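You operate a simulated robot arm through the tools that you are given. There is no shell and no other tool.

The job below is to be done with a simulated robot arm. You get a single attempt, and the scene is never put back.

## Task
Run the small lift up and down once at 4 bar.
Fine: shut the vent, open the air lever and set the pressure first.
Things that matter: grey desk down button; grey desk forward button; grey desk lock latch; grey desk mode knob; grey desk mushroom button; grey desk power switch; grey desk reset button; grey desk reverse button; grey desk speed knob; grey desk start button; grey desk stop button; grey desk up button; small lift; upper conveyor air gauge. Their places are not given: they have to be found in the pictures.

Only the result counts: the job must be done as asked and must still hold three seconds after the hand-in. Knocking over, shifting, dropping, spilling or breaking anything else fails it.

## Robot
A 5-joint arm with a two-finger parallel gripper, fixed in place. Base frame: the origin is at the foot of the arm, x ahead of it, y to its left, z up. Lengths are in mm, angles in degrees, forces in N, time in s.
It reaches about 1134 mm from its shoulder. Its first joint turns from -149.0 to 149.0 degrees. Payload 1.57 kg.
The TCP is the grasp point between the finger pads, 30 mm short of the fingertips. In the tool frame z runs along the fingers and y along their closing line. Largest opening 110 mm; finger width 24, thickness 12; the body of the gripper, 48 by 112 mm, starts 78 mm behind the TCP.
Orientation is that of the tool frame in the base frame, as a unit quaternion [w, x, y, z]. With the fingers straight down and closing along the base's y, the tool's x points along the base's -x, its y along +y and its z along -z.

## Interface
- The arm moves only by the tool arm_command. Its argument "increments" is a list of rows, each a list of 7 numbers: the closure, from 0 (fully open) to 1 (shut), then the shift along the tool's x, y, z in units of 200 mm (1.0 is 200 mm), then the turn, a rotation vector about the tool's x, y, z in units of 45 degrees (1.0 is 45 degrees). In form: [[grip, x, y, z, wx, wy, wz], ...]. A call has 1 to 20 rows; each row is the pose to reach, as a shift and turn from the pose commanded when the call began, along the tool's axes at that moment. A call with a number of a shift or a turn outside -1 to 1 is refused whole. Rows are played at 5 a second. More than 50 mm and 8.6 degrees between two rows, or a gripper value outside its range, and nothing of the call is played. A pose out of reach is approached as far as the arm can. The call stops where the force on the tool passes 80 N (or 10 N more than at its start, if that is more) or the arm is blocked; 0.2 s more then pass. Each finger travels about 153 mm/s and halts on what it meets, pressing with about 25 N; the grip force reading is that of the motor and also rises with nothing between the fingers. The clock runs only during rows and for 0.2 s after the last one: add rows that repeat a pose to give the fingers time. The reply holds the time, the measured pose of the TCP, the force on the tool along the base axes, the opening and the grip force, in the units named above and with some noise, with the torque about the TCP (base axes, N m) and any sound that the robot's microphone picked up, and new pictures: "show" is both (left out), scene, wrist or none.
- Cameras (640 x 400 px; columns grow to the right, rows downward): "scene" is fixed at [222, 501.4, 1299.3]; the picture's right is [-0.66, -0.75, 0.00], its down [-0.25, 0.22, -0.94] and it looks along [0.71, -0.62, -0.34] (base axes); focal length 330 px, centre (320, 200). "wrist" rides on the gripper at [70, 16, -141] in the tool frame; the picture's right is [-0.23, 0.97, 0.00], its down [-0.86, -0.20, -0.48] and it looks along [-0.47, -0.11, 0.88] (tool axes); focal length 222 px, centre (320, 200).
- move_column(by): slides the trunk up (or, below 0, down) by that many mm; the arm rides with it, the base frame stays. It gives what a move gives, with no picture.
- pixel_to_xyz(camera, pixels): for up to 12 pixels [column, row] of the newest picture of that camera ("zoom" is the newest enlarged one), the place [x, y, z] in the base frame of the surface seen there, good to about 2 mm, but the place of the scene camera against the robot may be out by one fixed shift of up to 12 mm in any direction. No time passes.
- zoom(camera, box): a new picture of the part [left, top, right, bottom] of that camera's present view, enlarged. No time passes.
- hand_in(): hands the job in; it is judged then, once.

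Leave the gripper open and the arm clear of the work at the hand-in unless told otherwise.

The tools are called after "Request:" by a JSON object that holds its "fn" and its "kwargs". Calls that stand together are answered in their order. arm_command: Moves the arm, as the interface text tells. Its arguments: {"type":"object","properties":{"increments":{"type":"array","items":{"type":"array","items":{"type":"number"}}},"show":{"type":"string","enum":["both","scene","wrist","none"]}},"required":["increments"]} The other tools are called the same way: move_column (by) slides the trunk up or down; pixel_to_xyz (camera, pixels) gives the place of the surface under pixels of a picture; zoom (camera, box) takes an enlarged picture of a part of a camera's view; hand_in () hands the job in.

At the start:

```text
time_s: 0.0
ee_pos: [680.2, 22.6, 1173.1]
ee_rot: [0.0, 0.0, 1.0, 0.0]
contact_force: [0.3, 0.2, -0.4]
torque: [0.02, 0.01, -0.03]
grip_width: 110.2
gripper_force: 0.0
trunk travel left (down, up): [-905.0, 65.0]
```

scene: 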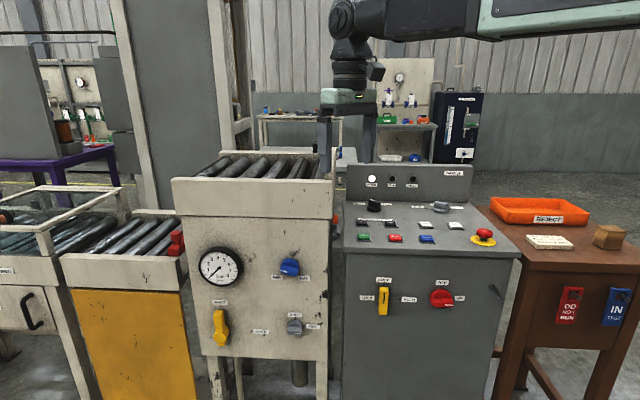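
wrist: 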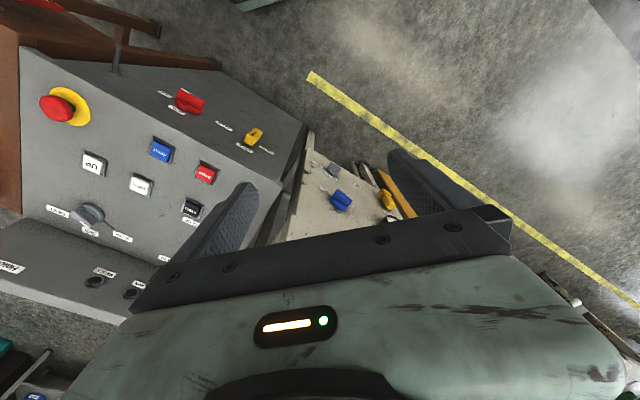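

I see a conveyor/lift with an air gauge on the left, and a grey desk with buttons in the middle. I'll zoom in on both to read the labels before moving anything.

Request:
{"fn": "zoom", "kwargs": {"camera": "scene", "box": [170, 230, 340, 350]}}

Request:
{"fn": "zoom", "kwargs": {"camera": "scene", "box": [335, 160, 525, 260]}}

Request:
{"fn": "zoom", "kwargs": {"camera": "scene", "box": [335, 250, 525, 350]}}

Request:
{"fn": "zoom", "kwargs": {"camera": "scene", "box": [490, 190, 640, 340]}}

Request:
{"fn": "zoom", "kwargs": {"camera": "scene", "box": [0, 170, 200, 400]}}

```text
3.33 times, centred on (255, 290) of scene
```

zoom: 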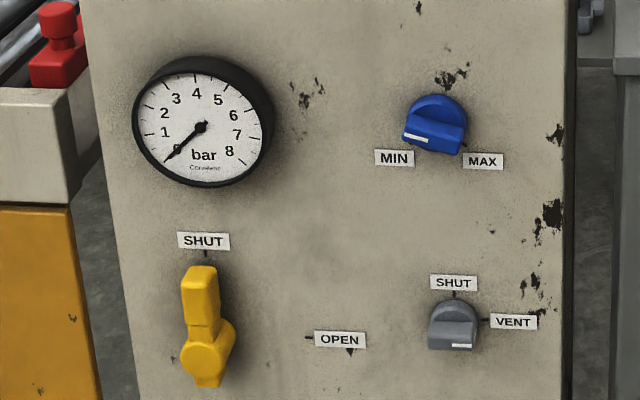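

```text
3.37 times, centred on (430, 210) of scene
```

zoom: 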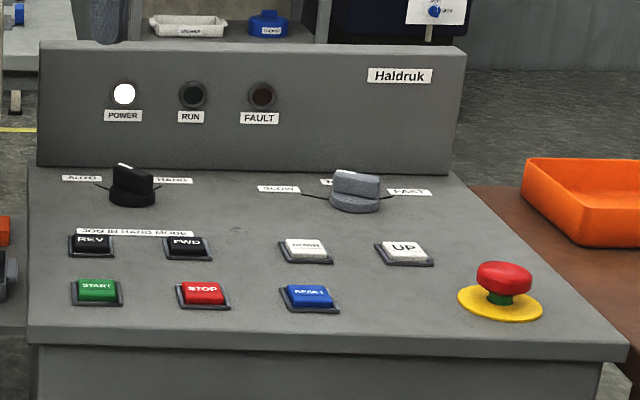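

```text
3.37 times, centred on (430, 300) of scene
```

zoom: 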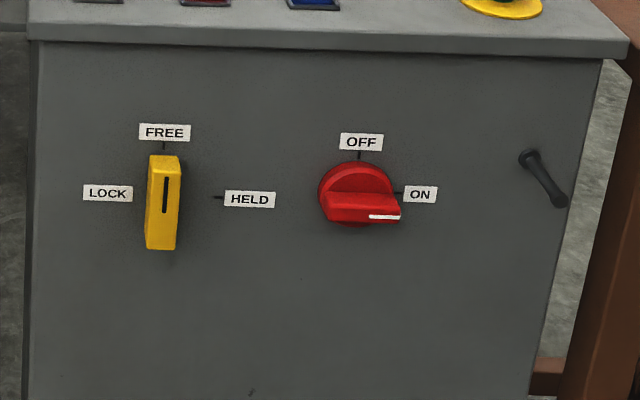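

```text
2.67 times, centred on (565, 265) of scene
```

zoom: 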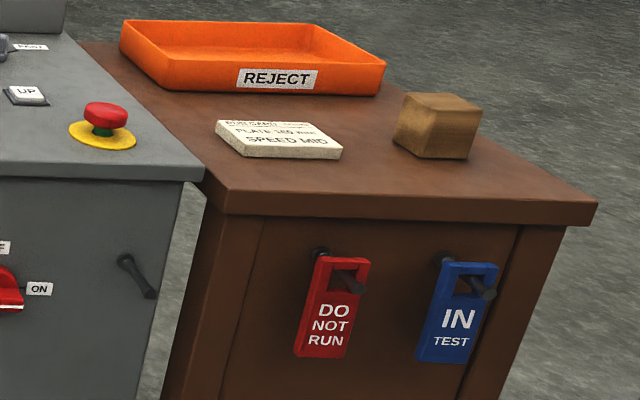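

```text
1.74 times, centred on (100, 285) of scene
```

zoom: 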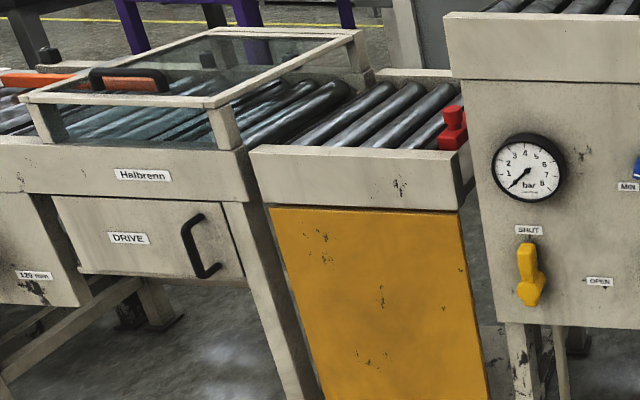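

The gauge reads 0 bar, the yellow lever is at SHUT, the grey vent knob is at VENT and the blue regulator is near MIN. The desk's POWER lamp is lit. Next I'll get the 3D places of these parts.

Request:
{"fn": "pixel_to_xyz", "kwargs": {"camera": "scene", "pixels": [[220, 266], [290, 266], [294, 325], [221, 315], [218, 336], [200, 230], [320, 230], [210, 350], [310, 350], [275, 310], [260, 190], [180, 180]]}}

Request:
{"fn": "pixel_to_xyz", "kwargs": {"camera": "scene", "pixels": [[364, 238], [396, 238], [427, 239], [427, 225], [455, 225], [362, 223], [390, 223], [484, 233], [374, 205], [440, 206], [383, 300], [442, 298]]}}

Request:
{"fn": "pixel_to_xyz", "kwargs": {"camera": "scene", "pixels": [[350, 250], [510, 255], [345, 215], [470, 205], [360, 330], [480, 330], [130, 250], [130, 320], [150, 235], [175, 240], [100, 250], [90, 370]]}}

```text
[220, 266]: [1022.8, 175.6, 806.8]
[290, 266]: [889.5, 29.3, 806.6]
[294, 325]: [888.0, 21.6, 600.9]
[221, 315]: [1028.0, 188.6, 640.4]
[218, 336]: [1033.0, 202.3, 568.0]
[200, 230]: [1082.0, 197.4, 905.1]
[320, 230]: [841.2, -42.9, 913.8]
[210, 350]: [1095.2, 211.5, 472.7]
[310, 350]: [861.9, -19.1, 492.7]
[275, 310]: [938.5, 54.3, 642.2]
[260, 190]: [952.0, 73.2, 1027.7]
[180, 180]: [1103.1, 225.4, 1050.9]
```

```text
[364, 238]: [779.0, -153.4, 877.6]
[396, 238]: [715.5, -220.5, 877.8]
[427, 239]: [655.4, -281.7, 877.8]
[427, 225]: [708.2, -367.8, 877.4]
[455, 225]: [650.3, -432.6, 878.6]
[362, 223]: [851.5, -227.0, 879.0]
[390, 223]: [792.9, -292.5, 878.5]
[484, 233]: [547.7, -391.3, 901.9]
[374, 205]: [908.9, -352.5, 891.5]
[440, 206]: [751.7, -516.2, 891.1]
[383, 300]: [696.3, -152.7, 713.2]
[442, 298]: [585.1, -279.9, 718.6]
```

```text
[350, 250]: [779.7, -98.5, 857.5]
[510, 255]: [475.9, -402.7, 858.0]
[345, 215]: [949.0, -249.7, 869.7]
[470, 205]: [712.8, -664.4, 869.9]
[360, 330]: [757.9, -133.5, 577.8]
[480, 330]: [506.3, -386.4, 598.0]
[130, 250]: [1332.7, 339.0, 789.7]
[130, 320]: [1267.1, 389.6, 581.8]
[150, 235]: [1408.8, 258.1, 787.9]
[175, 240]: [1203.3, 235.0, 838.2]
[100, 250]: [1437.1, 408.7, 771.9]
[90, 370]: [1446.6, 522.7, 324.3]
```

The panel faces about 45° between -x and +y, and the desk top is flat at z≈870. I'll zoom in closer on the mode/speed knobs, card, lift, vent knob, lever and regulator.

Request:
{"fn": "zoom", "kwargs": {"camera": "scene", "box": [350, 190, 480, 250]}}

Request:
{"fn": "zoom", "kwargs": {"camera": "scene", "box": [515, 225, 585, 260]}}

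Request:
{"fn": "zoom", "kwargs": {"camera": "scene", "box": [100, 180, 200, 300]}}

Request:
{"fn": "zoom", "kwargs": {"camera": "scene", "box": [260, 250, 330, 350]}}

Request:
{"fn": "zoom", "kwargs": {"camera": "scene", "box": [190, 290, 280, 360]}}

```text
4.92 times, centred on (415, 220) of scene
```

zoom: 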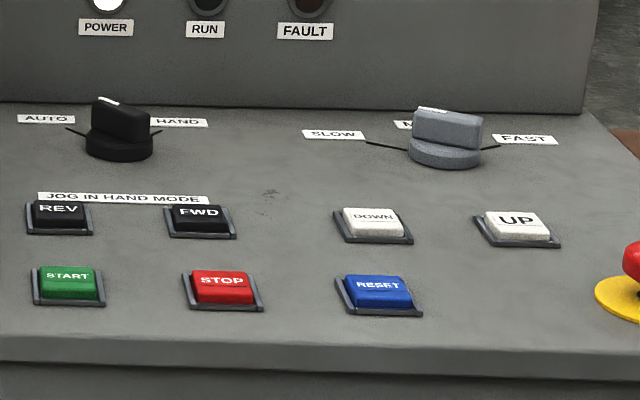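

```text
9.14 times, centred on (550, 242) of scene
```

zoom: 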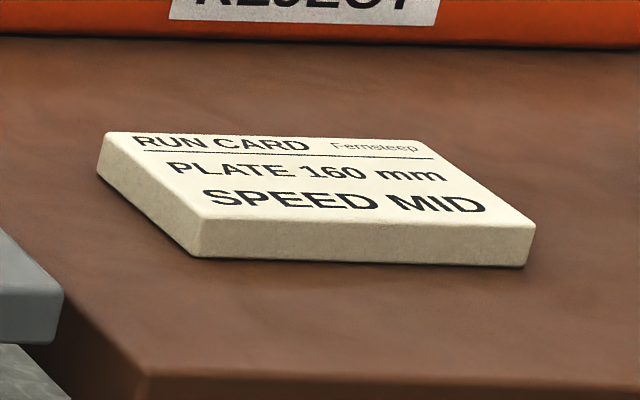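

```text
3.33 times, centred on (150, 240) of scene
```

zoom: 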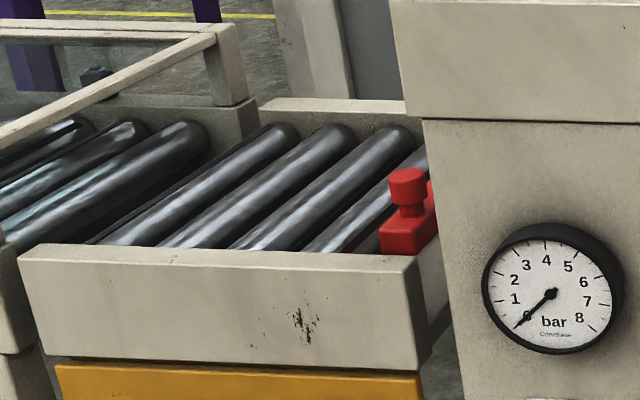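

```text
4.00 times, centred on (295, 300) of scene
```

zoom: 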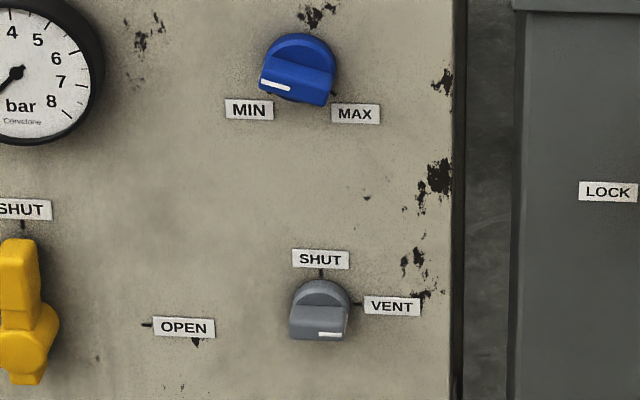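

```text
5.71 times, centred on (235, 325) of scene
```

zoom: 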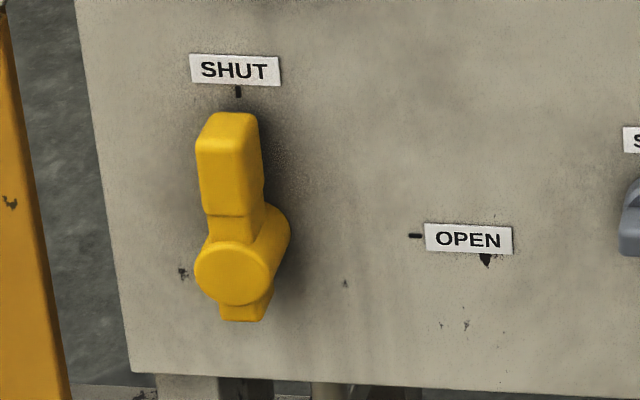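

I'll check the mode and speed knobs from the wrist camera, where they're seen from above.

Request:
{"fn": "zoom", "kwargs": {"camera": "wrist", "box": [20, 130, 220, 290]}}

Request:
{"fn": "zoom", "kwargs": {"camera": "wrist", "box": [290, 140, 430, 230]}}

Request:
{"fn": "zoom", "kwargs": {"camera": "scene", "box": [355, 190, 405, 220]}}

Request:
{"fn": "pixel_to_xyz", "kwargs": {"camera": "wrist", "pixels": [[90, 163], [143, 185], [160, 150], [205, 173], [191, 208], [341, 200], [333, 171], [390, 200], [60, 108], [253, 138], [187, 101], [90, 213]]}}

```text
2.50 times, centred on (120, 210) of wrist
```

zoom: 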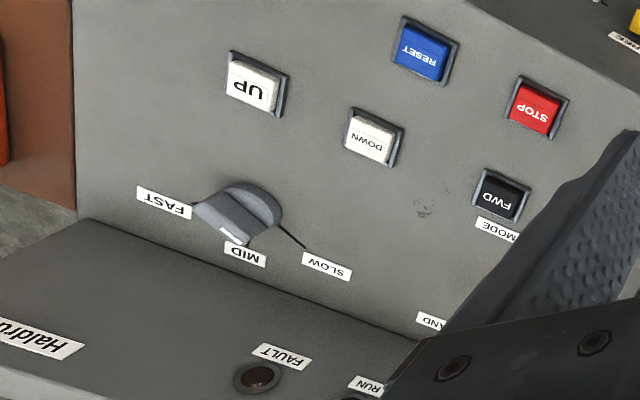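

```text
4.44 times, centred on (360, 185) of wrist
```

zoom: 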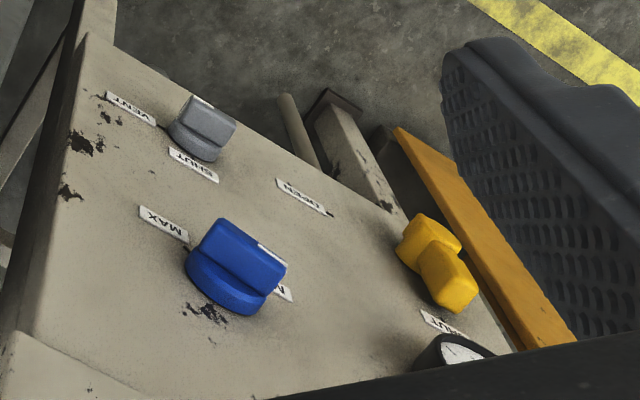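

```text
12.80 times, centred on (380, 205) of scene
```

zoom: 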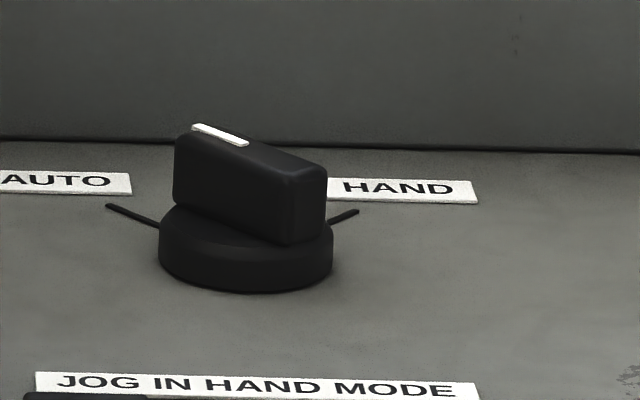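

```text
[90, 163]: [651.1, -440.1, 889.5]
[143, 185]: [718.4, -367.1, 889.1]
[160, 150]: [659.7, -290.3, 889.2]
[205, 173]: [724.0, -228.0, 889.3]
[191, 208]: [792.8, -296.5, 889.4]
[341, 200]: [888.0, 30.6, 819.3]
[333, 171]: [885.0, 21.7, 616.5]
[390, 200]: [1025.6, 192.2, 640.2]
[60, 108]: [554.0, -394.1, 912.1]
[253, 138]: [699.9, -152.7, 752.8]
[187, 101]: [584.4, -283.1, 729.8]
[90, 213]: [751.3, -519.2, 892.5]
```

The wrist-camera readings put the scene camera about 11 mm low in z, so I'll rely on the wrist for positions. The mode knob is at AUTO, speed at MID, the power lamp is on and the mushroom looks released. I'll lower the trunk 400 mm, which brings the tool straight down at x≈680 and stays well clear of the panel at x≈900.

Request:
{"fn": "move_column", "kwargs": {"by": -400}}

```text
time_s: 3.8
ee_pos: [681.0, 22.3, 773.0]
ee_rot: [0.0, 0.0, 1.0, 0.0]
contact_force: [-0.3, 0.2, 0.0]
torque: [0.01, 0.0, 0.02]
grip_width: 110.0
gripper_force: 0.0
trunk travel left (down, up): [-505.0, 465.0]
```

Next I'll pitch the tool 45° up toward the panel in 7.5° steps, with the TCP held at about (680, 22, 773) and the fingers closing, so the wrist camera can see the panel.

Request:
{"fn": "arm_command", "kwargs": {"increments": [[0.3, 0, 0, 0, 0, -0.167, 0], [0.6, 0, 0, 0, 0, -0.333, 0], [1, 0, 0, 0, 0, -0.5, 0], [1, 0, 0, 0, 0, -0.667, 0], [1, 0, 0, 0, 0, -0.833, 0], [1, 0, 0, 0, 0, -1, 0], [1, 0, 0, 0, 0, -1, 0]], "show": "both"}}

```text
time_s: 5.4
ee_pos: [741.4, 23.8, 841.7]
ee_rot: [0.383, 0.0, 0.924, 0.0]
contact_force: [-0.2, 0.5, 0.0]
torque: [-0.02, 0.0, 0.0]
grip_width: 0.0
gripper_force: 21.0
out of reach, approached as far as the arm can: row 2, 3, 4, 5, 6, 7
trunk travel left (down, up): [-505.0, 465.0]
```

scene: 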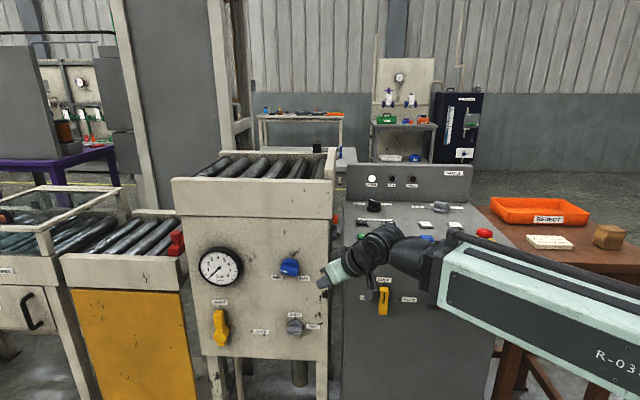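
wrist: 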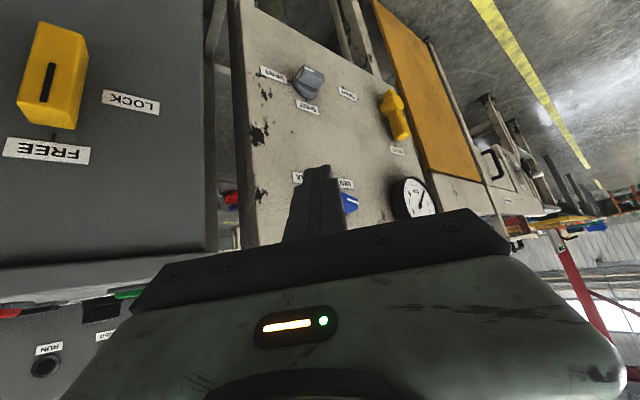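

The arm couldn't hold that point at this pitch because it was folded too tightly, and it slid to (741, 24, 842), still clear of everything. The wrist now sees the panel upside-down, so I'll zoom and measure the controls from here.

Request:
{"fn": "zoom", "kwargs": {"camera": "wrist", "box": [240, 40, 440, 220]}}

Request:
{"fn": "pixel_to_xyz", "kwargs": {"camera": "wrist", "pixels": [[308, 85], [320, 92], [296, 83], [350, 203], [390, 100], [400, 125], [395, 115], [412, 196], [428, 205], [340, 130], [280, 180], [402, 140]]}}

```text
2.22 times, centred on (340, 130) of wrist
```

zoom: 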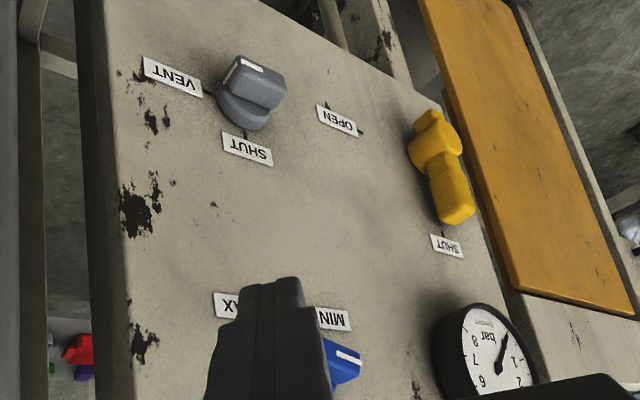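

```text
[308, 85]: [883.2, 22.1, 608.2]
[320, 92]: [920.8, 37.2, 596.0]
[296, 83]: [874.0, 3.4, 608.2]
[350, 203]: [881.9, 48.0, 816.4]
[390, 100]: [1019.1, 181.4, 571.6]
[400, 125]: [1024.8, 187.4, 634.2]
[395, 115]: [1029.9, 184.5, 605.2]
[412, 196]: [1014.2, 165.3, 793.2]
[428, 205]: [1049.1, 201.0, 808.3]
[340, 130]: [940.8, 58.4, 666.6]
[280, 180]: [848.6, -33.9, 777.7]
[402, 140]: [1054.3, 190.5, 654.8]
```

I'll query finer points on this zoom: the vent knob's front face and ends, the lever, the blue knob's visible end and the gauge.

Request:
{"fn": "pixel_to_xyz", "kwargs": {"camera": "zoom", "pixels": [[240, 60], [252, 66], [280, 77], [232, 80], [262, 98], [280, 90], [222, 100], [240, 120], [262, 118], [215, 90], [270, 110], [255, 85]]}}

Request:
{"fn": "pixel_to_xyz", "kwargs": {"camera": "zoom", "pixels": [[425, 122], [445, 120], [420, 150], [450, 145], [435, 170], [455, 165], [440, 215], [470, 210], [455, 190], [350, 355], [340, 370], [345, 340]]}}

Request:
{"fn": "zoom", "kwargs": {"camera": "wrist", "box": [280, 55, 340, 115]}}

```text
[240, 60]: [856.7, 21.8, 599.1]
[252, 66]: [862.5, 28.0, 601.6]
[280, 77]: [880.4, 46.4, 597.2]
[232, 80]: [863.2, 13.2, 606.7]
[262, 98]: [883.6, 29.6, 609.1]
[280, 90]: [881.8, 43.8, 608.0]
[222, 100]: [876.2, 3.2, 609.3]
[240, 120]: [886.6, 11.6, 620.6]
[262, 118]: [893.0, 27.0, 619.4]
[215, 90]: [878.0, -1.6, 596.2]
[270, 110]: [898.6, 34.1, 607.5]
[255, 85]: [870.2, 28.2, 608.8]
```

```text
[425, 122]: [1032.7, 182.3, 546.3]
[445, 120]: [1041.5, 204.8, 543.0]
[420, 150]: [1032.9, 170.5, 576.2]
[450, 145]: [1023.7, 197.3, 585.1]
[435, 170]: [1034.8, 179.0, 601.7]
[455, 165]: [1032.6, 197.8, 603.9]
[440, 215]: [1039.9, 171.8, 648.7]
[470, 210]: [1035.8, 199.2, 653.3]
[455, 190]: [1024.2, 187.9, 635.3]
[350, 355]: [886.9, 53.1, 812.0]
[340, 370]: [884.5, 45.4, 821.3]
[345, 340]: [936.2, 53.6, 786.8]
```

```text
6.67 times, centred on (310, 85) of wrist
```

zoom: 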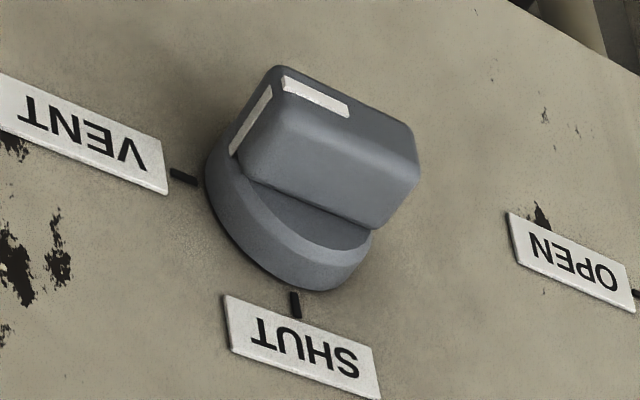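

This view shows the vent knob clearly. I'll measure the bar corners and disc.

Request:
{"fn": "pixel_to_xyz", "kwargs": {"camera": "zoom", "pixels": [[284, 74], [360, 103], [295, 125], [405, 150], [245, 130], [240, 172], [370, 218], [330, 175], [210, 190], [300, 285], [360, 260], [180, 176]]}}

Request:
{"fn": "pixel_to_xyz", "kwargs": {"camera": "zoom", "pixels": [[296, 304], [300, 240], [255, 210], [320, 260], [380, 185], [415, 170], [320, 100], [270, 90], [636, 294], [400, 130], [340, 130], [240, 230]]}}

```text
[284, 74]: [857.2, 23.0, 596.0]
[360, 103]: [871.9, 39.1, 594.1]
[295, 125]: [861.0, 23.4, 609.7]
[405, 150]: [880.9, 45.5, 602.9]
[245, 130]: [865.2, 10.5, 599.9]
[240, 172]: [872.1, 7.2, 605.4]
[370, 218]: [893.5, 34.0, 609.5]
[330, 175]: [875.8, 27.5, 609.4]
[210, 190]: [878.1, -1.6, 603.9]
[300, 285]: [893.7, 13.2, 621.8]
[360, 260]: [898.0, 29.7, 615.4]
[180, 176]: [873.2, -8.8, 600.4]
```

```text
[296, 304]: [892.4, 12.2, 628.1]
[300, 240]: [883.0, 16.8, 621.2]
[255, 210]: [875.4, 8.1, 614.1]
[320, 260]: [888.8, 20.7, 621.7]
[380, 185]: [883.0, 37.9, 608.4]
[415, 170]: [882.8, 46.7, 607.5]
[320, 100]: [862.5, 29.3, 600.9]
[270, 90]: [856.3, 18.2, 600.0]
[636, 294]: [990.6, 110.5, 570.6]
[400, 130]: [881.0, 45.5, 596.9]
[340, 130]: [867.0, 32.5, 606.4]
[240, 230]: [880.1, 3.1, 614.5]
```

From this view the vent knob's centre is at about (893, 11, 600) on the panel. Its bar is about 40 × 18 mm, stands about 35 mm out and lies horizontal toward VENT. Before moving on I'll send a zero move to learn which pose the controller uses as its reference after the clamped move.

Request:
{"fn": "arm_command", "kwargs": {"increments": [[1, 0, 0, 0, 0, 0, 0]], "show": "none"}}

```text
time_s: 5.8
ee_pos: [741.0, 24.8, 840.3]
ee_rot: [0.382, 0.0, 0.924, 0.0]
contact_force: [-0.1, 0.0, 0.0]
torque: [0.0, -0.04, 0.0]
grip_width: 0.0
gripper_force: 21.3
trunk travel left (down, up): [-505.0, 465.0]
```

The reference is the pose actually reached. Now I'll pitch up another 45° to horizontal, staying around (741, 24, 841), about 160 mm clear of the panel.

Request:
{"fn": "arm_command", "kwargs": {"increments": [[1, 0, 0, 0, 0, -0.167, 0], [1, 0, 0, 0, 0, -0.333, 0], [1, 0, 0, 0, 0, -0.5, 0], [1, 0, 0, 0, 0, -0.667, 0], [1, 0, 0, 0, 0, -0.833, 0], [1, 0, 0, 0, 0, -1, 0], [1, 0, 0, 0, 0, -1, 0]], "show": "scene"}}

```text
time_s: 7.4
ee_pos: [811.2, 28.3, 1010.0]
ee_rot: [0.706, 0.0, 0.708, 0.0]
contact_force: [0.2, -0.1, 0.3]
torque: [0.0, -0.03, -0.01]
grip_width: 0.0
gripper_force: 21.3
out of reach, approached as far as the arm can: row 1, 2, 3, 4, 5, 6, 7
trunk travel left (down, up): [-505.0, 465.0]
```

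scene: 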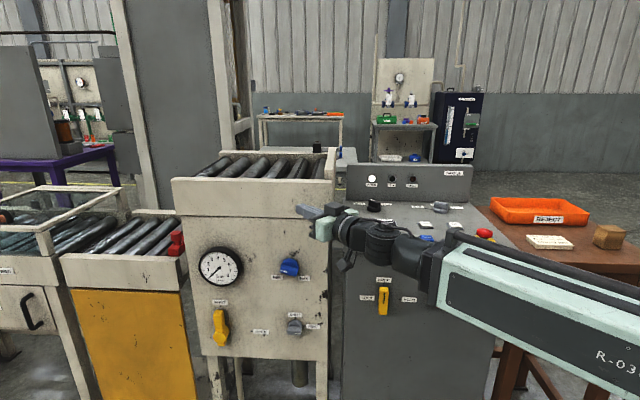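

The wrist stayed at about (572, 27, 1010) while the tool pitched level, so a joint limit stops the wrist going lower at this column height. I'll zoom in on the arm to see how it's folded.

Request:
{"fn": "zoom", "kwargs": {"camera": "scene", "box": [280, 180, 640, 400]}}

Request:
{"fn": "pixel_to_xyz", "kwargs": {"camera": "scene", "pixels": [[300, 210], [330, 222], [352, 232], [385, 245], [410, 252], [440, 265], [480, 290], [520, 300], [560, 310], [600, 325], [630, 370], [630, 300]]}}

```text
1.78 times, centred on (460, 290) of scene
```

zoom: 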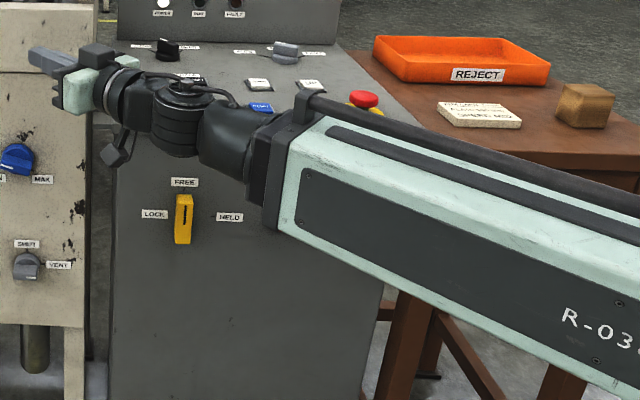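

```text
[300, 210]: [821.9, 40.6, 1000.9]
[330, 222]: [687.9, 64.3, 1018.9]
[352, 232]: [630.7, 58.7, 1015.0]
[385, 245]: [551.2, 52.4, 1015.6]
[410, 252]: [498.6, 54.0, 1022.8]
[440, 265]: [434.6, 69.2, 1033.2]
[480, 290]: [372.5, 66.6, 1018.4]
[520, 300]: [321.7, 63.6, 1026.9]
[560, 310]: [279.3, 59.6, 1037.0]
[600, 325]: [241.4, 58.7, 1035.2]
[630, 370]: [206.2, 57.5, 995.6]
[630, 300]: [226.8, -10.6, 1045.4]
```

The boom lies horizontal at z≈1010, so the arm may only reach above that level. I'll test this by asking for a small 20 mm rise.

Request:
{"fn": "arm_command", "kwargs": {"increments": [[1, -0.1, 0, 0, 0, 0, 0], [1, -0.1, 0, 0, 0, 0, 0]], "show": "none"}}

```text
time_s: 8.0
ee_pos: [810.5, 28.7, 1011.0]
ee_rot: [0.707, 0.0, 0.707, 0.0]
contact_force: [-0.4, 0.0, -0.4]
torque: [-0.04, 0.0, 0.0]
grip_width: 0.0
gripper_force: 21.6
out of reach, approached as far as the arm can: row 1, 2
trunk travel left (down, up): [-505.0, 465.0]
```

The wrist height is set by the column only, because the boom is telescopic. The tool's yaw reads exactly 0 while the boom points at about 1.9°, so I'll test whether the tool can yaw about the vertical with an 8° turn.

Request:
{"fn": "arm_command", "kwargs": {"increments": [[1, 0, 0, 0, 0.18, 0, 0], [1, 0, 0, 0, 0.18, 0, 0]], "show": "none"}}

```text
time_s: 8.6
ee_pos: [812.0, 29.9, 1010.3]
ee_rot: [0.706, 0.05, 0.705, -0.05]
contact_force: [0.0, 0.6, -0.2]
torque: [0.0, 0.01, 0.0]
grip_width: 0.2
gripper_force: 22.0
trunk travel left (down, up): [-505.0, 465.0]
```

The wrist can yaw, so I can face the panel squarely; only height needs the column. Next I'll back away to about (740, 130, 1010) and yaw to -45° so the tool points straight at the panel.

Request:
{"fn": "arm_command", "kwargs": {"increments": [[1, 0, 0.089, -0.085, 0.164, 0, 0], [1, 0, 0.178, -0.171, 0.328, 0, 0], [1, 0, 0.266, -0.256, 0.492, 0, 0], [1, 0, 0.355, -0.342, 0.656, 0, 0], [1, 0, 0.444, -0.427, 0.82, 0, 0], [1, 0, 0.444, -0.427, 0.82, 0, 0]], "show": "scene"}}

```text
time_s: 10.0
ee_pos: [741.7, 129.5, 1011.3]
ee_rot: [0.654, 0.271, 0.652, -0.272]
contact_force: [-0.3, 0.2, -0.2]
torque: [0.0, 0.03, -0.02]
grip_width: 0.0
gripper_force: 21.1
trunk travel left (down, up): [-505.0, 465.0]
```

scene: 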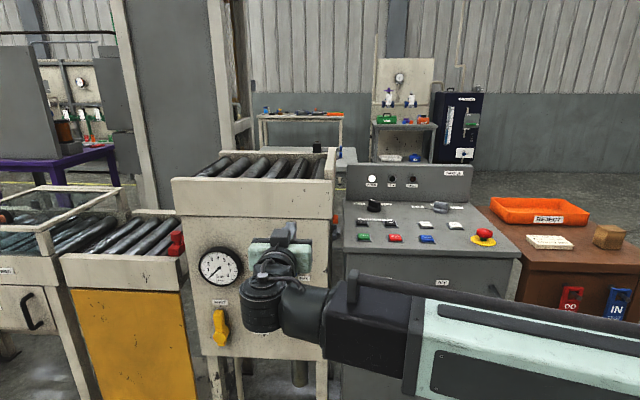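

The tool now faces the panel squarely. I'll lower the column 410 mm to vent-knob height (z≈600), while the TCP is still about 190 mm off the panel.

Request:
{"fn": "move_column", "kwargs": {"by": -410.5}}

```text
refused: -410.5 is not a number from -400 to 400
```

The column limit is 400 mm per call, so I'll split the move.

Request:
{"fn": "move_column", "kwargs": {"by": -390}}

```text
time_s: 13.8
ee_pos: [741.3, 129.2, 622.1]
ee_rot: [0.654, 0.27, 0.653, -0.271]
contact_force: [-0.9, -1.1, -0.9]
torque: [-0.02, 0.01, 0.01]
grip_width: 0.0
gripper_force: 21.8
trunk travel left (down, up): [-115.0, 855.0]
```

Now z=622. I'll go down 21.5 mm more, then spin the tool +45° twice so the fingers close vertically, opening them to about 60 mm.

Request:
{"fn": "move_column", "kwargs": {"by": -21.5}}

Request:
{"fn": "arm_command", "kwargs": {"increments": [[0.45, 0, 0, 0, 0, 0, 0.167], [0.45, 0, 0, 0, 0, 0, 0.333], [0.45, 0, 0, 0, 0, 0, 0.5], [0.45, 0, 0, 0, 0, 0, 0.667], [0.45, 0, 0, 0, 0, 0, 0.833], [0.45, 0, 0, 0, 0, 0, 1]], "show": "none"}}

Request:
{"fn": "arm_command", "kwargs": {"increments": [[0.45, 0, 0, 0, 0, 0, 0.167], [0.45, 0, 0, 0, 0, 0, 0.333], [0.45, 0, 0, 0, 0, 0, 0.5], [0.45, 0, 0, 0, 0, 0, 0.667], [0.45, 0, 0, 0, 0, 0, 0.833], [0.45, 0, 0, 0, 0, 0, 1], [0.45, 0, 0, 0, 0, 0, 1]], "show": "both"}}

```text
time_s: 14.5
ee_pos: [740.5, 129.5, 599.6]
ee_rot: [0.654, 0.27, 0.653, -0.271]
contact_force: [0.6, 1.4, 0.3]
torque: [0.0, 0.0, 0.0]
grip_width: 0.0
gripper_force: 21.7
trunk travel left (down, up): [-94.0, 876.0]
```

```text
time_s: 15.9
ee_pos: [742.4, 129.6, 598.4]
ee_rot: [0.708, 0.499, 0.499, 0.001]
contact_force: [0.6, -0.4, -0.7]
torque: [-0.01, 0.01, -0.03]
grip_width: 60.6
gripper_force: 0.1
trunk travel left (down, up): [-94.0, 876.0]
```

```text
time_s: 17.5
ee_pos: [741.2, 129.4, 598.9]
ee_rot: [0.671, 0.633, 0.313, 0.227]
contact_force: [0.2, -0.6, -0.7]
torque: [-0.01, 0.01, 0.02]
grip_width: 60.4
gripper_force: 0.1
out of reach, approached as far as the arm can: row 6, 7
trunk travel left (down, up): [-94.0, 876.0]
```

scene: 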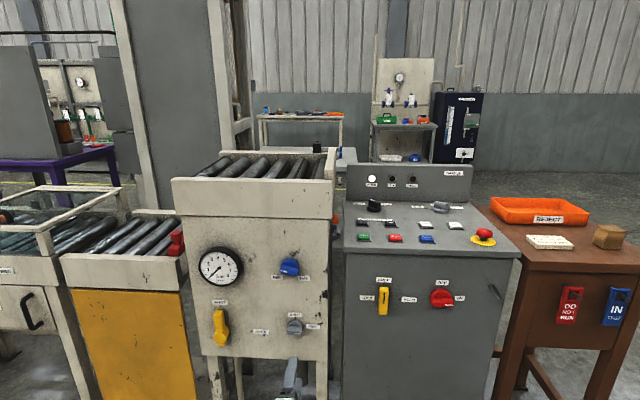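
wrist: 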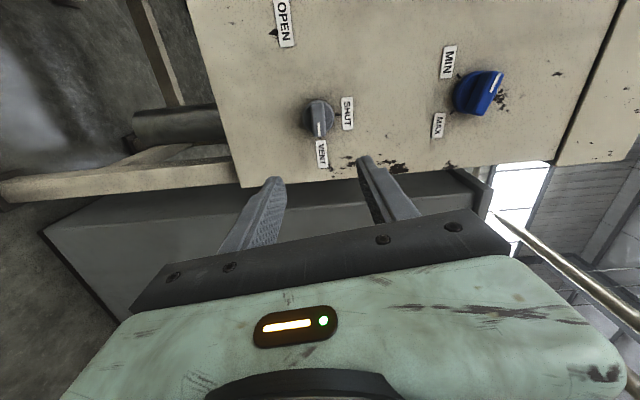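

The spin stopped at its limit, about 82°, so the fingers are 8° off vertical, tilted toward the direction I'll be turning. That's fine. From this frontal wrist view I'll re-measure the vent and blue knobs.

Request:
{"fn": "zoom", "kwargs": {"camera": "wrist", "box": [290, 80, 370, 170]}}

Request:
{"fn": "pixel_to_xyz", "kwargs": {"camera": "wrist", "pixels": [[318, 129], [322, 105], [330, 118], [310, 120], [338, 116], [321, 139], [478, 108], [495, 80], [468, 85], [275, 180], [362, 158], [300, 60]]}}

Request:
{"fn": "zoom", "kwargs": {"camera": "wrist", "box": [420, 50, 530, 140]}}

```text
4.44 times, centred on (330, 125) of wrist
```

zoom: 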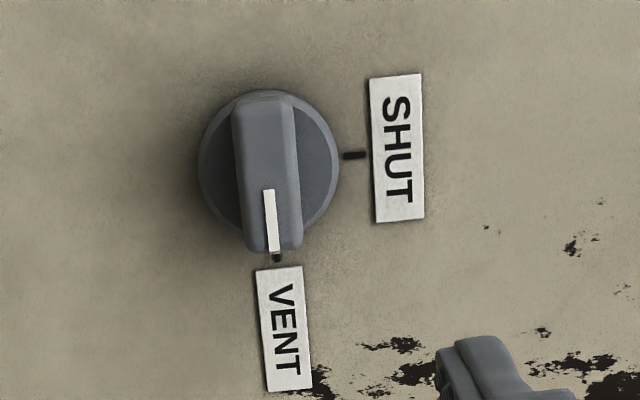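

```text
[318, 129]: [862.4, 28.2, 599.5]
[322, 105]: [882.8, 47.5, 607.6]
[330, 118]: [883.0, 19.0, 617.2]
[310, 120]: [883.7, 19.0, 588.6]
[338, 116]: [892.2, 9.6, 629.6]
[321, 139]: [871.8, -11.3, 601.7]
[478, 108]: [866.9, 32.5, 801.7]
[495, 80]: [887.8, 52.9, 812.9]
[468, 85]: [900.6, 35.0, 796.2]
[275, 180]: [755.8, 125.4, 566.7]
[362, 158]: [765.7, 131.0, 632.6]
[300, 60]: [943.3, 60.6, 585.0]
```

```text
4.44 times, centred on (475, 95) of wrist
```

zoom: 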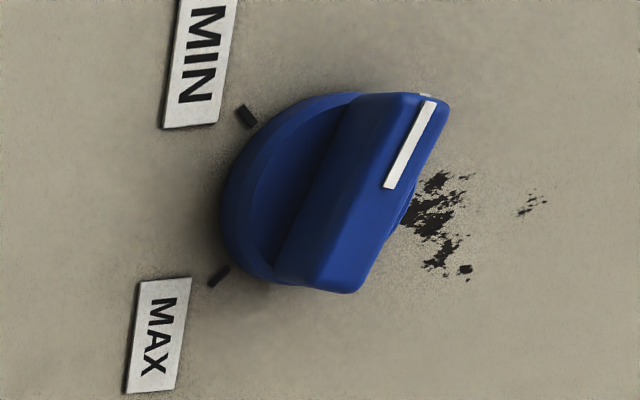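

The blue pointer is about 20° above left, with MIN at 7:30 and MAX at 4:30, so 4 bar should be near straight up. The vent bar is horizontal, mark toward VENT. Now I'll move 23 mm left and 90 mm forward to stand off in front of the vent knob.

Request:
{"fn": "arm_command", "kwargs": {"increments": [[0.45, 0.0285, 0.004, 0.1125, 0, 0, 0], [0.45, 0.0571, 0.0079, 0.225, 0, 0, 0], [0.45, 0.0856, 0.0119, 0.3375, 0, 0, 0], [0.45, 0.1142, 0.0158, 0.45, 0, 0, 0], [0.45, 0.1142, 0.0158, 0.45, 0, 0, 0]], "show": "both"}}

```text
time_s: 18.7
ee_pos: [821.3, 81.5, 599.9]
ee_rot: [0.671, 0.633, 0.312, 0.227]
contact_force: [-1.3, -0.7, 0.3]
torque: [0.02, 0.0, -0.03]
grip_width: 60.5
gripper_force: 0.1
trunk travel left (down, up): [-94.0, 876.0]
```

scene: 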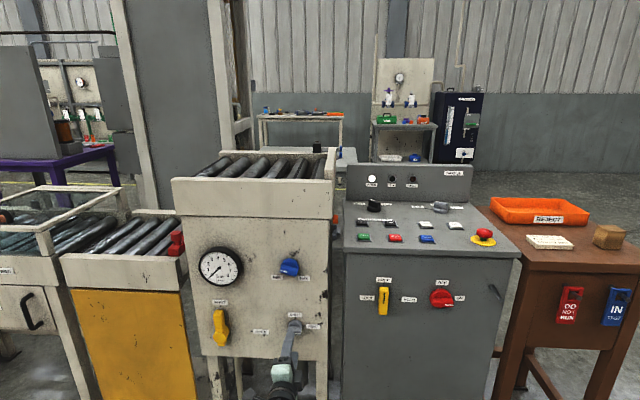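
wrist: 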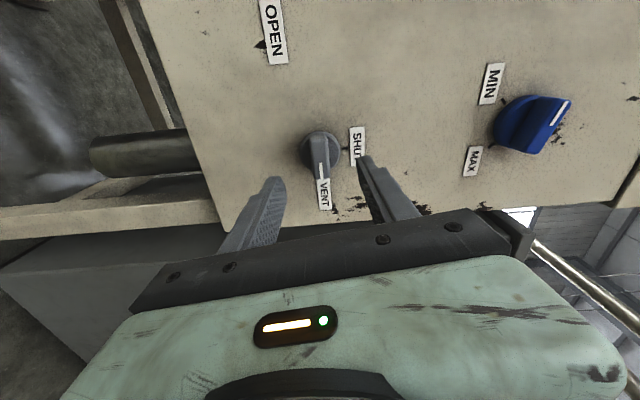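

Now at (821, 82, 600), with tips about 70 mm off the panel. I'll double-check the knob centre from this closer view.

Request:
{"fn": "zoom", "kwargs": {"camera": "wrist", "box": [250, 100, 410, 220]}}

Request:
{"fn": "pixel_to_xyz", "kwargs": {"camera": "wrist", "pixels": [[312, 140], [328, 138], [318, 165], [322, 175], [315, 132], [326, 150], [345, 148], [323, 182], [303, 150], [337, 147], [320, 132], [320, 150]]}}

```text
3.33 times, centred on (330, 160) of wrist
```

zoom: 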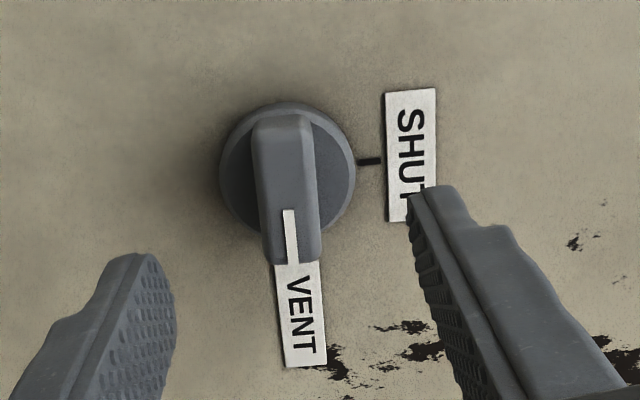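

```text
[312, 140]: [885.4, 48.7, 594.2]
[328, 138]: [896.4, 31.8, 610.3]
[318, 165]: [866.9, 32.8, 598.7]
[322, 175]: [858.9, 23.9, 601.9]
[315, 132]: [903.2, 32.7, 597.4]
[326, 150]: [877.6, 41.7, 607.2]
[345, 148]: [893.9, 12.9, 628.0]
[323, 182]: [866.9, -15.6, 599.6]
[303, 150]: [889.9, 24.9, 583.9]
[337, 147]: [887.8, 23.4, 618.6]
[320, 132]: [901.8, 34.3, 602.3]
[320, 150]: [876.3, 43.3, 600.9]
```

The knob centre is at about z=601, s≈639.5, and the TCP is at s≈638.4, z≈600, so it's well aligned. I'll go forward 56 mm so the fingers straddle the bar above and below.

Request:
{"fn": "arm_command", "kwargs": {"increments": [[0.45, 0, 0, 0.07, 0, 0, 0], [0.45, 0, 0, 0.14, 0, 0, 0], [0.45, 0, 0, 0.21, 0, 0, 0], [0.45, 0, 0, 0.28, 0, 0, 0], [0.45, 0, 0, 0.28, 0, 0, 0]], "show": "both"}}

```text
time_s: 19.9
ee_pos: [861.2, 41.7, 600.2]
ee_rot: [0.67, 0.633, 0.313, 0.228]
contact_force: [0.7, -0.5, 0.6]
torque: [0.01, 0.0, 0.0]
grip_width: 60.6
gripper_force: 0.1
trunk travel left (down, up): [-94.0, 876.0]
```

scene: 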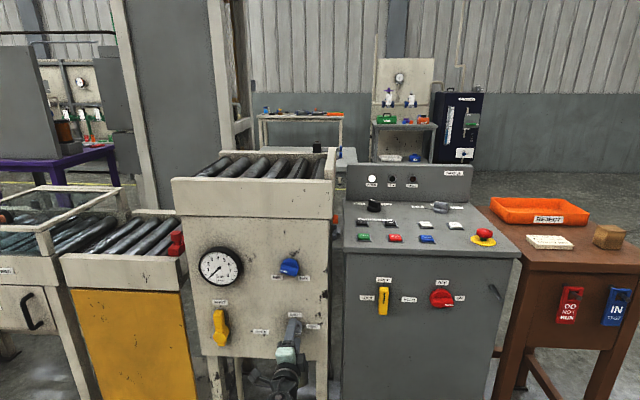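
wrist: 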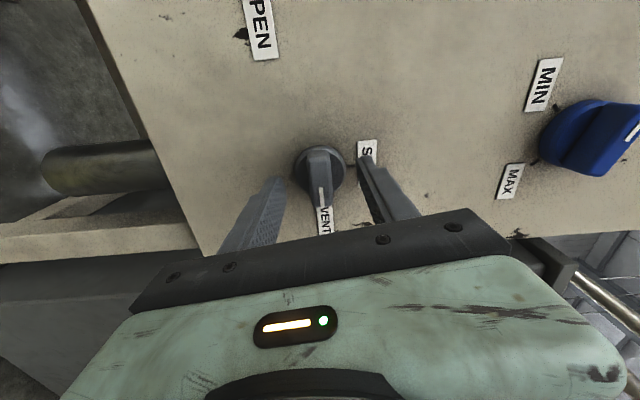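

No contact and the fingers straddle the bar. Now I'll close on it.

Request:
{"fn": "arm_command", "kwargs": {"increments": [[0.7, 0, 0, 0, 0, 0, 0], [0.8, 0, 0, 0, 0, 0, 0], [1, 0, 0, 0, 0, 0, 0], [1, 0, 0, 0, 0, 0, 0], [1, 0, 0, 0, 0, 0, 0]], "show": "wrist"}}

```text
time_s: 21.1
ee_pos: [860.2, 42.1, 599.5]
ee_rot: [0.671, 0.632, 0.313, 0.227]
contact_force: [7.2, 0.3, 8.5]
torque: [0.16, 0.13, 0.14]
grip_width: 18.0
gripper_force: 32.4
trunk travel left (down, up): [-94.0, 876.0]
```

wrist: 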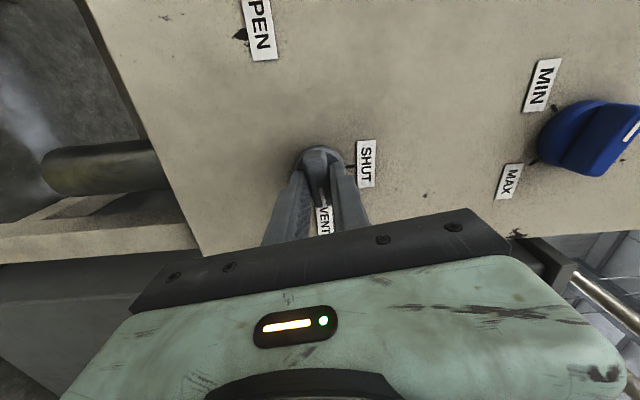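

Gripped at 18 mm with small forces. Now I'll turn the knob counter-clockwise (as seen from the front) 45°, from VENT toward SHUT.

Request:
{"fn": "arm_command", "kwargs": {"increments": [[1, 0, 0, 0, 0, 0, -0.125], [1, 0, 0, 0, 0, 0, -0.25], [1, 0, 0, 0, 0, 0, -0.375], [1, 0, 0, 0, 0, 0, -0.5], [1, 0, 0, 0, 0, 0, -0.625], [1, 0, 0, 0, 0, 0, -0.75], [1, 0, 0, 0, 0, 0, -0.875], [1, 0, 0, 0, 0, 0, -1.0], [1, 0, 0, 0, 0, 0, -1.0]], "show": "both"}}

```text
time_s: 23.1
ee_pos: [860.5, 42.8, 600.7]
ee_rot: [0.708, 0.463, 0.531, -0.047]
contact_force: [34.9, 0.5, 27.0]
torque: [-0.17, -0.22, 0.06]
grip_width: 18.0
gripper_force: 32.2
trunk travel left (down, up): [-94.0, 876.0]
```

scene: 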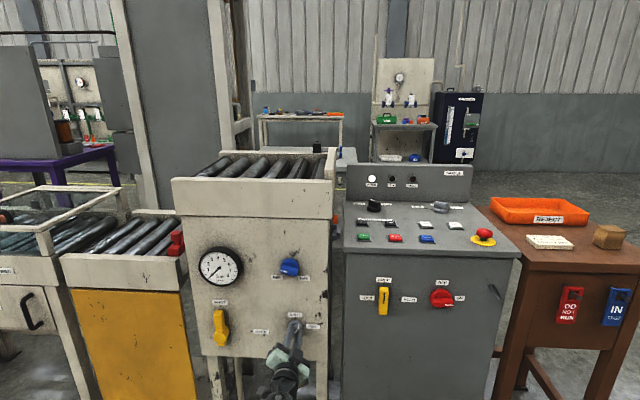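
wrist: 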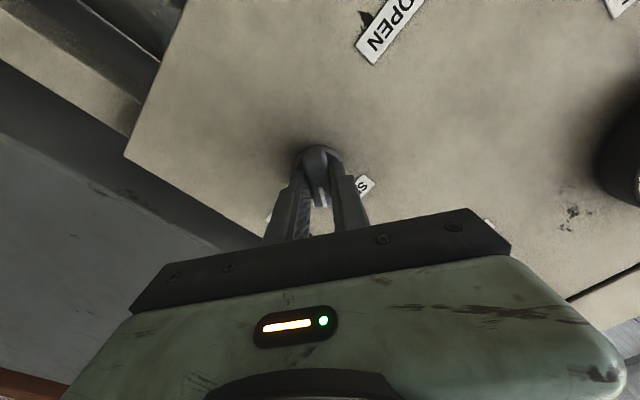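

The knob is turning with the grip, but side force has built up to about 40 N from a slight axis offset. I'll loosen to about 20.5 mm, which leaves only 3° of play, to relieve it.

Request:
{"fn": "arm_command", "kwargs": {"increments": [[0.812, 0, 0, 0, 0, 0, 0], [0.812, 0, 0, 0, 0, 0, 0]], "show": "none"}}

Request:
{"fn": "zoom", "kwargs": {"camera": "scene", "box": [260, 290, 340, 380]}}

```text
time_s: 23.7
ee_pos: [860.3, 41.0, 598.8]
ee_rot: [0.707, 0.465, 0.531, -0.047]
contact_force: [0.9, 0.8, 1.7]
torque: [0.06, -0.03, 0.02]
grip_width: 22.3
gripper_force: 0.8
trunk travel left (down, up): [-94.0, 876.0]
```

```text
4.44 times, centred on (300, 335) of scene
```

zoom: 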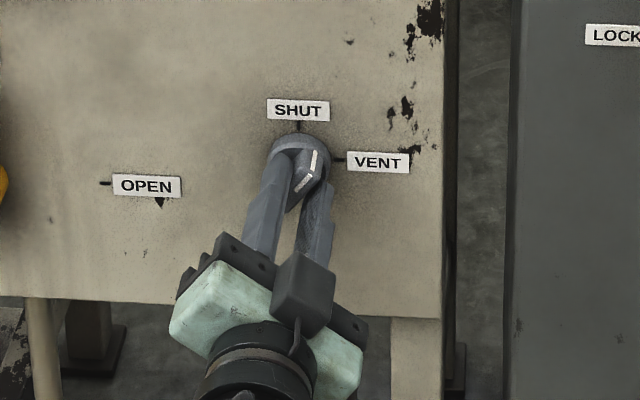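

Force relieved, and the mark is now past halfway to SHUT. I'll continue the spin 37° to upright, then close to align the bar vertically.

Request:
{"fn": "arm_command", "kwargs": {"increments": [[0.812, 0, 0, 0, 0, 0, -0.14], [0.812, 0, 0, 0, 0, 0, -0.28], [0.812, 0, 0, 0, 0, 0, -0.42], [0.812, 0, 0, 0, 0, 0, -0.56], [0.812, 0, 0, 0, 0, 0, -0.7], [0.812, 0, 0, 0, 0, 0, -0.83], [0.9, 0, 0, 0, 0, 0, -0.83], [1, 0, 0, 0, 0, 0, -0.83], [1, 0, 0, 0, 0, 0, -0.83], [1, 0, 0, 0, 0, 0, -0.83]], "show": "both"}}

Request:
{"fn": "zoom", "kwargs": {"camera": "scene", "box": [260, 290, 340, 380]}}

```text
time_s: 25.9
ee_pos: [862.1, 43.3, 599.0]
ee_rot: [0.655, 0.27, 0.652, -0.271]
contact_force: [21.1, 11.0, 8.1]
torque: [0.44, 0.48, 0.2]
grip_width: 18.0
gripper_force: 32.7
trunk travel left (down, up): [-94.0, 876.0]
```

scene: 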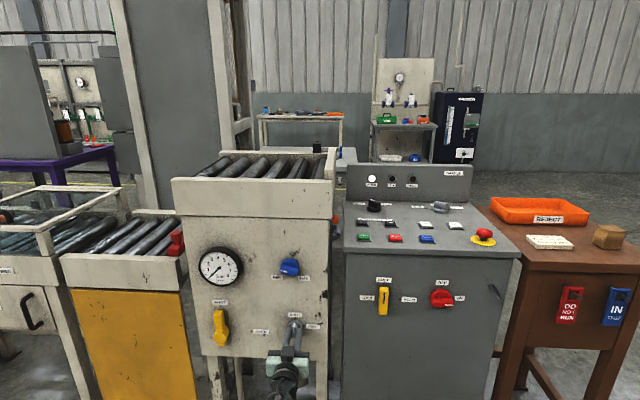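
wrist: 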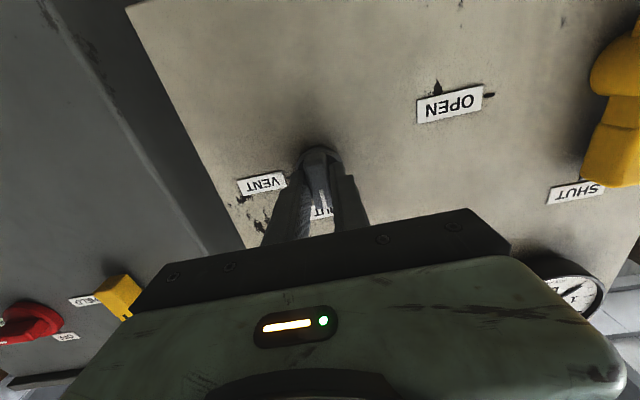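

```text
4.44 times, centred on (300, 335) of scene
```

zoom: 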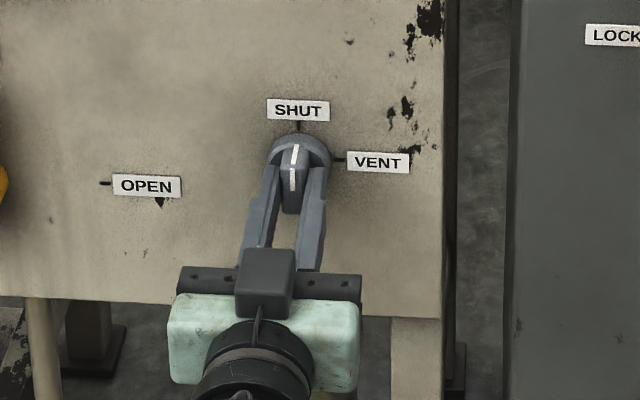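

The mark now points straight up at SHUT. I'll open the fingers and back off 100 mm.

Request:
{"fn": "arm_command", "kwargs": {"increments": [[0.7, 0, 0, 0, 0, 0, 0], [0.55, 0, 0, 0, 0, 0, 0], [0.55, 0, 0, -0.1, 0, 0, 0], [0.55, 0, 0, -0.2, 0, 0, 0], [0.55, 0, 0, -0.35, 0, 0, 0], [0.55, 0, 0, -0.5, 0, 0, 0], [0.55, 0, 0, -0.5, 0, 0, 0]], "show": "both"}}

Request:
{"fn": "zoom", "kwargs": {"camera": "wrist", "box": [230, 60, 420, 230]}}

```text
time_s: 27.5
ee_pos: [789.9, 113.4, 599.6]
ee_rot: [0.655, 0.271, 0.652, -0.271]
contact_force: [0.0, -1.1, 0.0]
torque: [-0.01, 0.02, 0.03]
grip_width: 49.4
gripper_force: 0.2
trunk travel left (down, up): [-94.0, 876.0]
```

scene: 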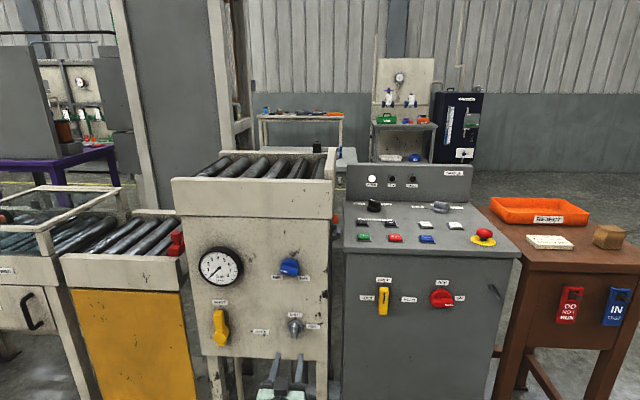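
wrist: 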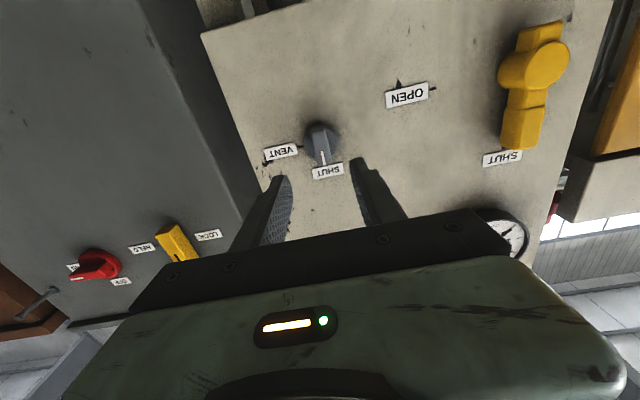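

```text
2.35 times, centred on (325, 145) of wrist
```

zoom: 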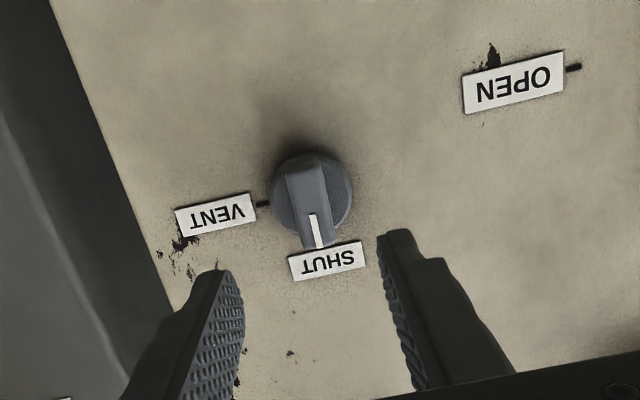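

Vent is at SHUT. Now the yellow lever: hub near wrist pixel (530, 68), handle end near (520, 140). I'll zoom and measure it.

Request:
{"fn": "zoom", "kwargs": {"camera": "wrist", "box": [460, 10, 600, 180]}}

Request:
{"fn": "pixel_to_xyz", "kwargs": {"camera": "wrist", "pixels": [[530, 68], [545, 35], [515, 65], [545, 68], [505, 95], [530, 100], [523, 115], [505, 140], [535, 140], [520, 146], [505, 158], [430, 90]]}}

```text
2.35 times, centred on (530, 95) of wrist
```

zoom: 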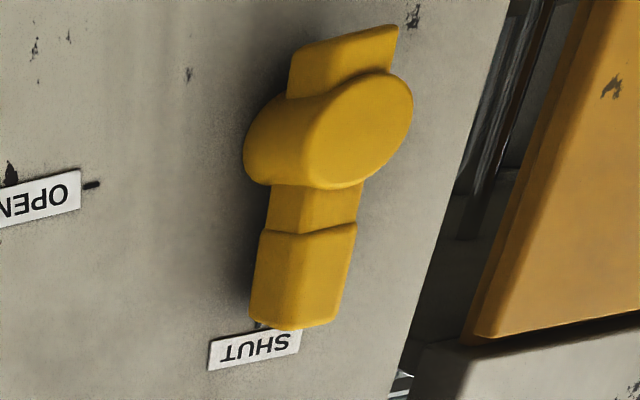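

```text
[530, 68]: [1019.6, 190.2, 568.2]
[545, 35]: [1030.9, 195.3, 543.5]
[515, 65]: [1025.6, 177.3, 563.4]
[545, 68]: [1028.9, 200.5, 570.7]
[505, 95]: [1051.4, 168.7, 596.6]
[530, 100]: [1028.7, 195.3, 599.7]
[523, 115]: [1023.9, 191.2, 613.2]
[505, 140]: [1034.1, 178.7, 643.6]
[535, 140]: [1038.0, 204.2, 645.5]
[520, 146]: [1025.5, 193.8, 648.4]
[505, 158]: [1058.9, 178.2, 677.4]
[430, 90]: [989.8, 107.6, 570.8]
```

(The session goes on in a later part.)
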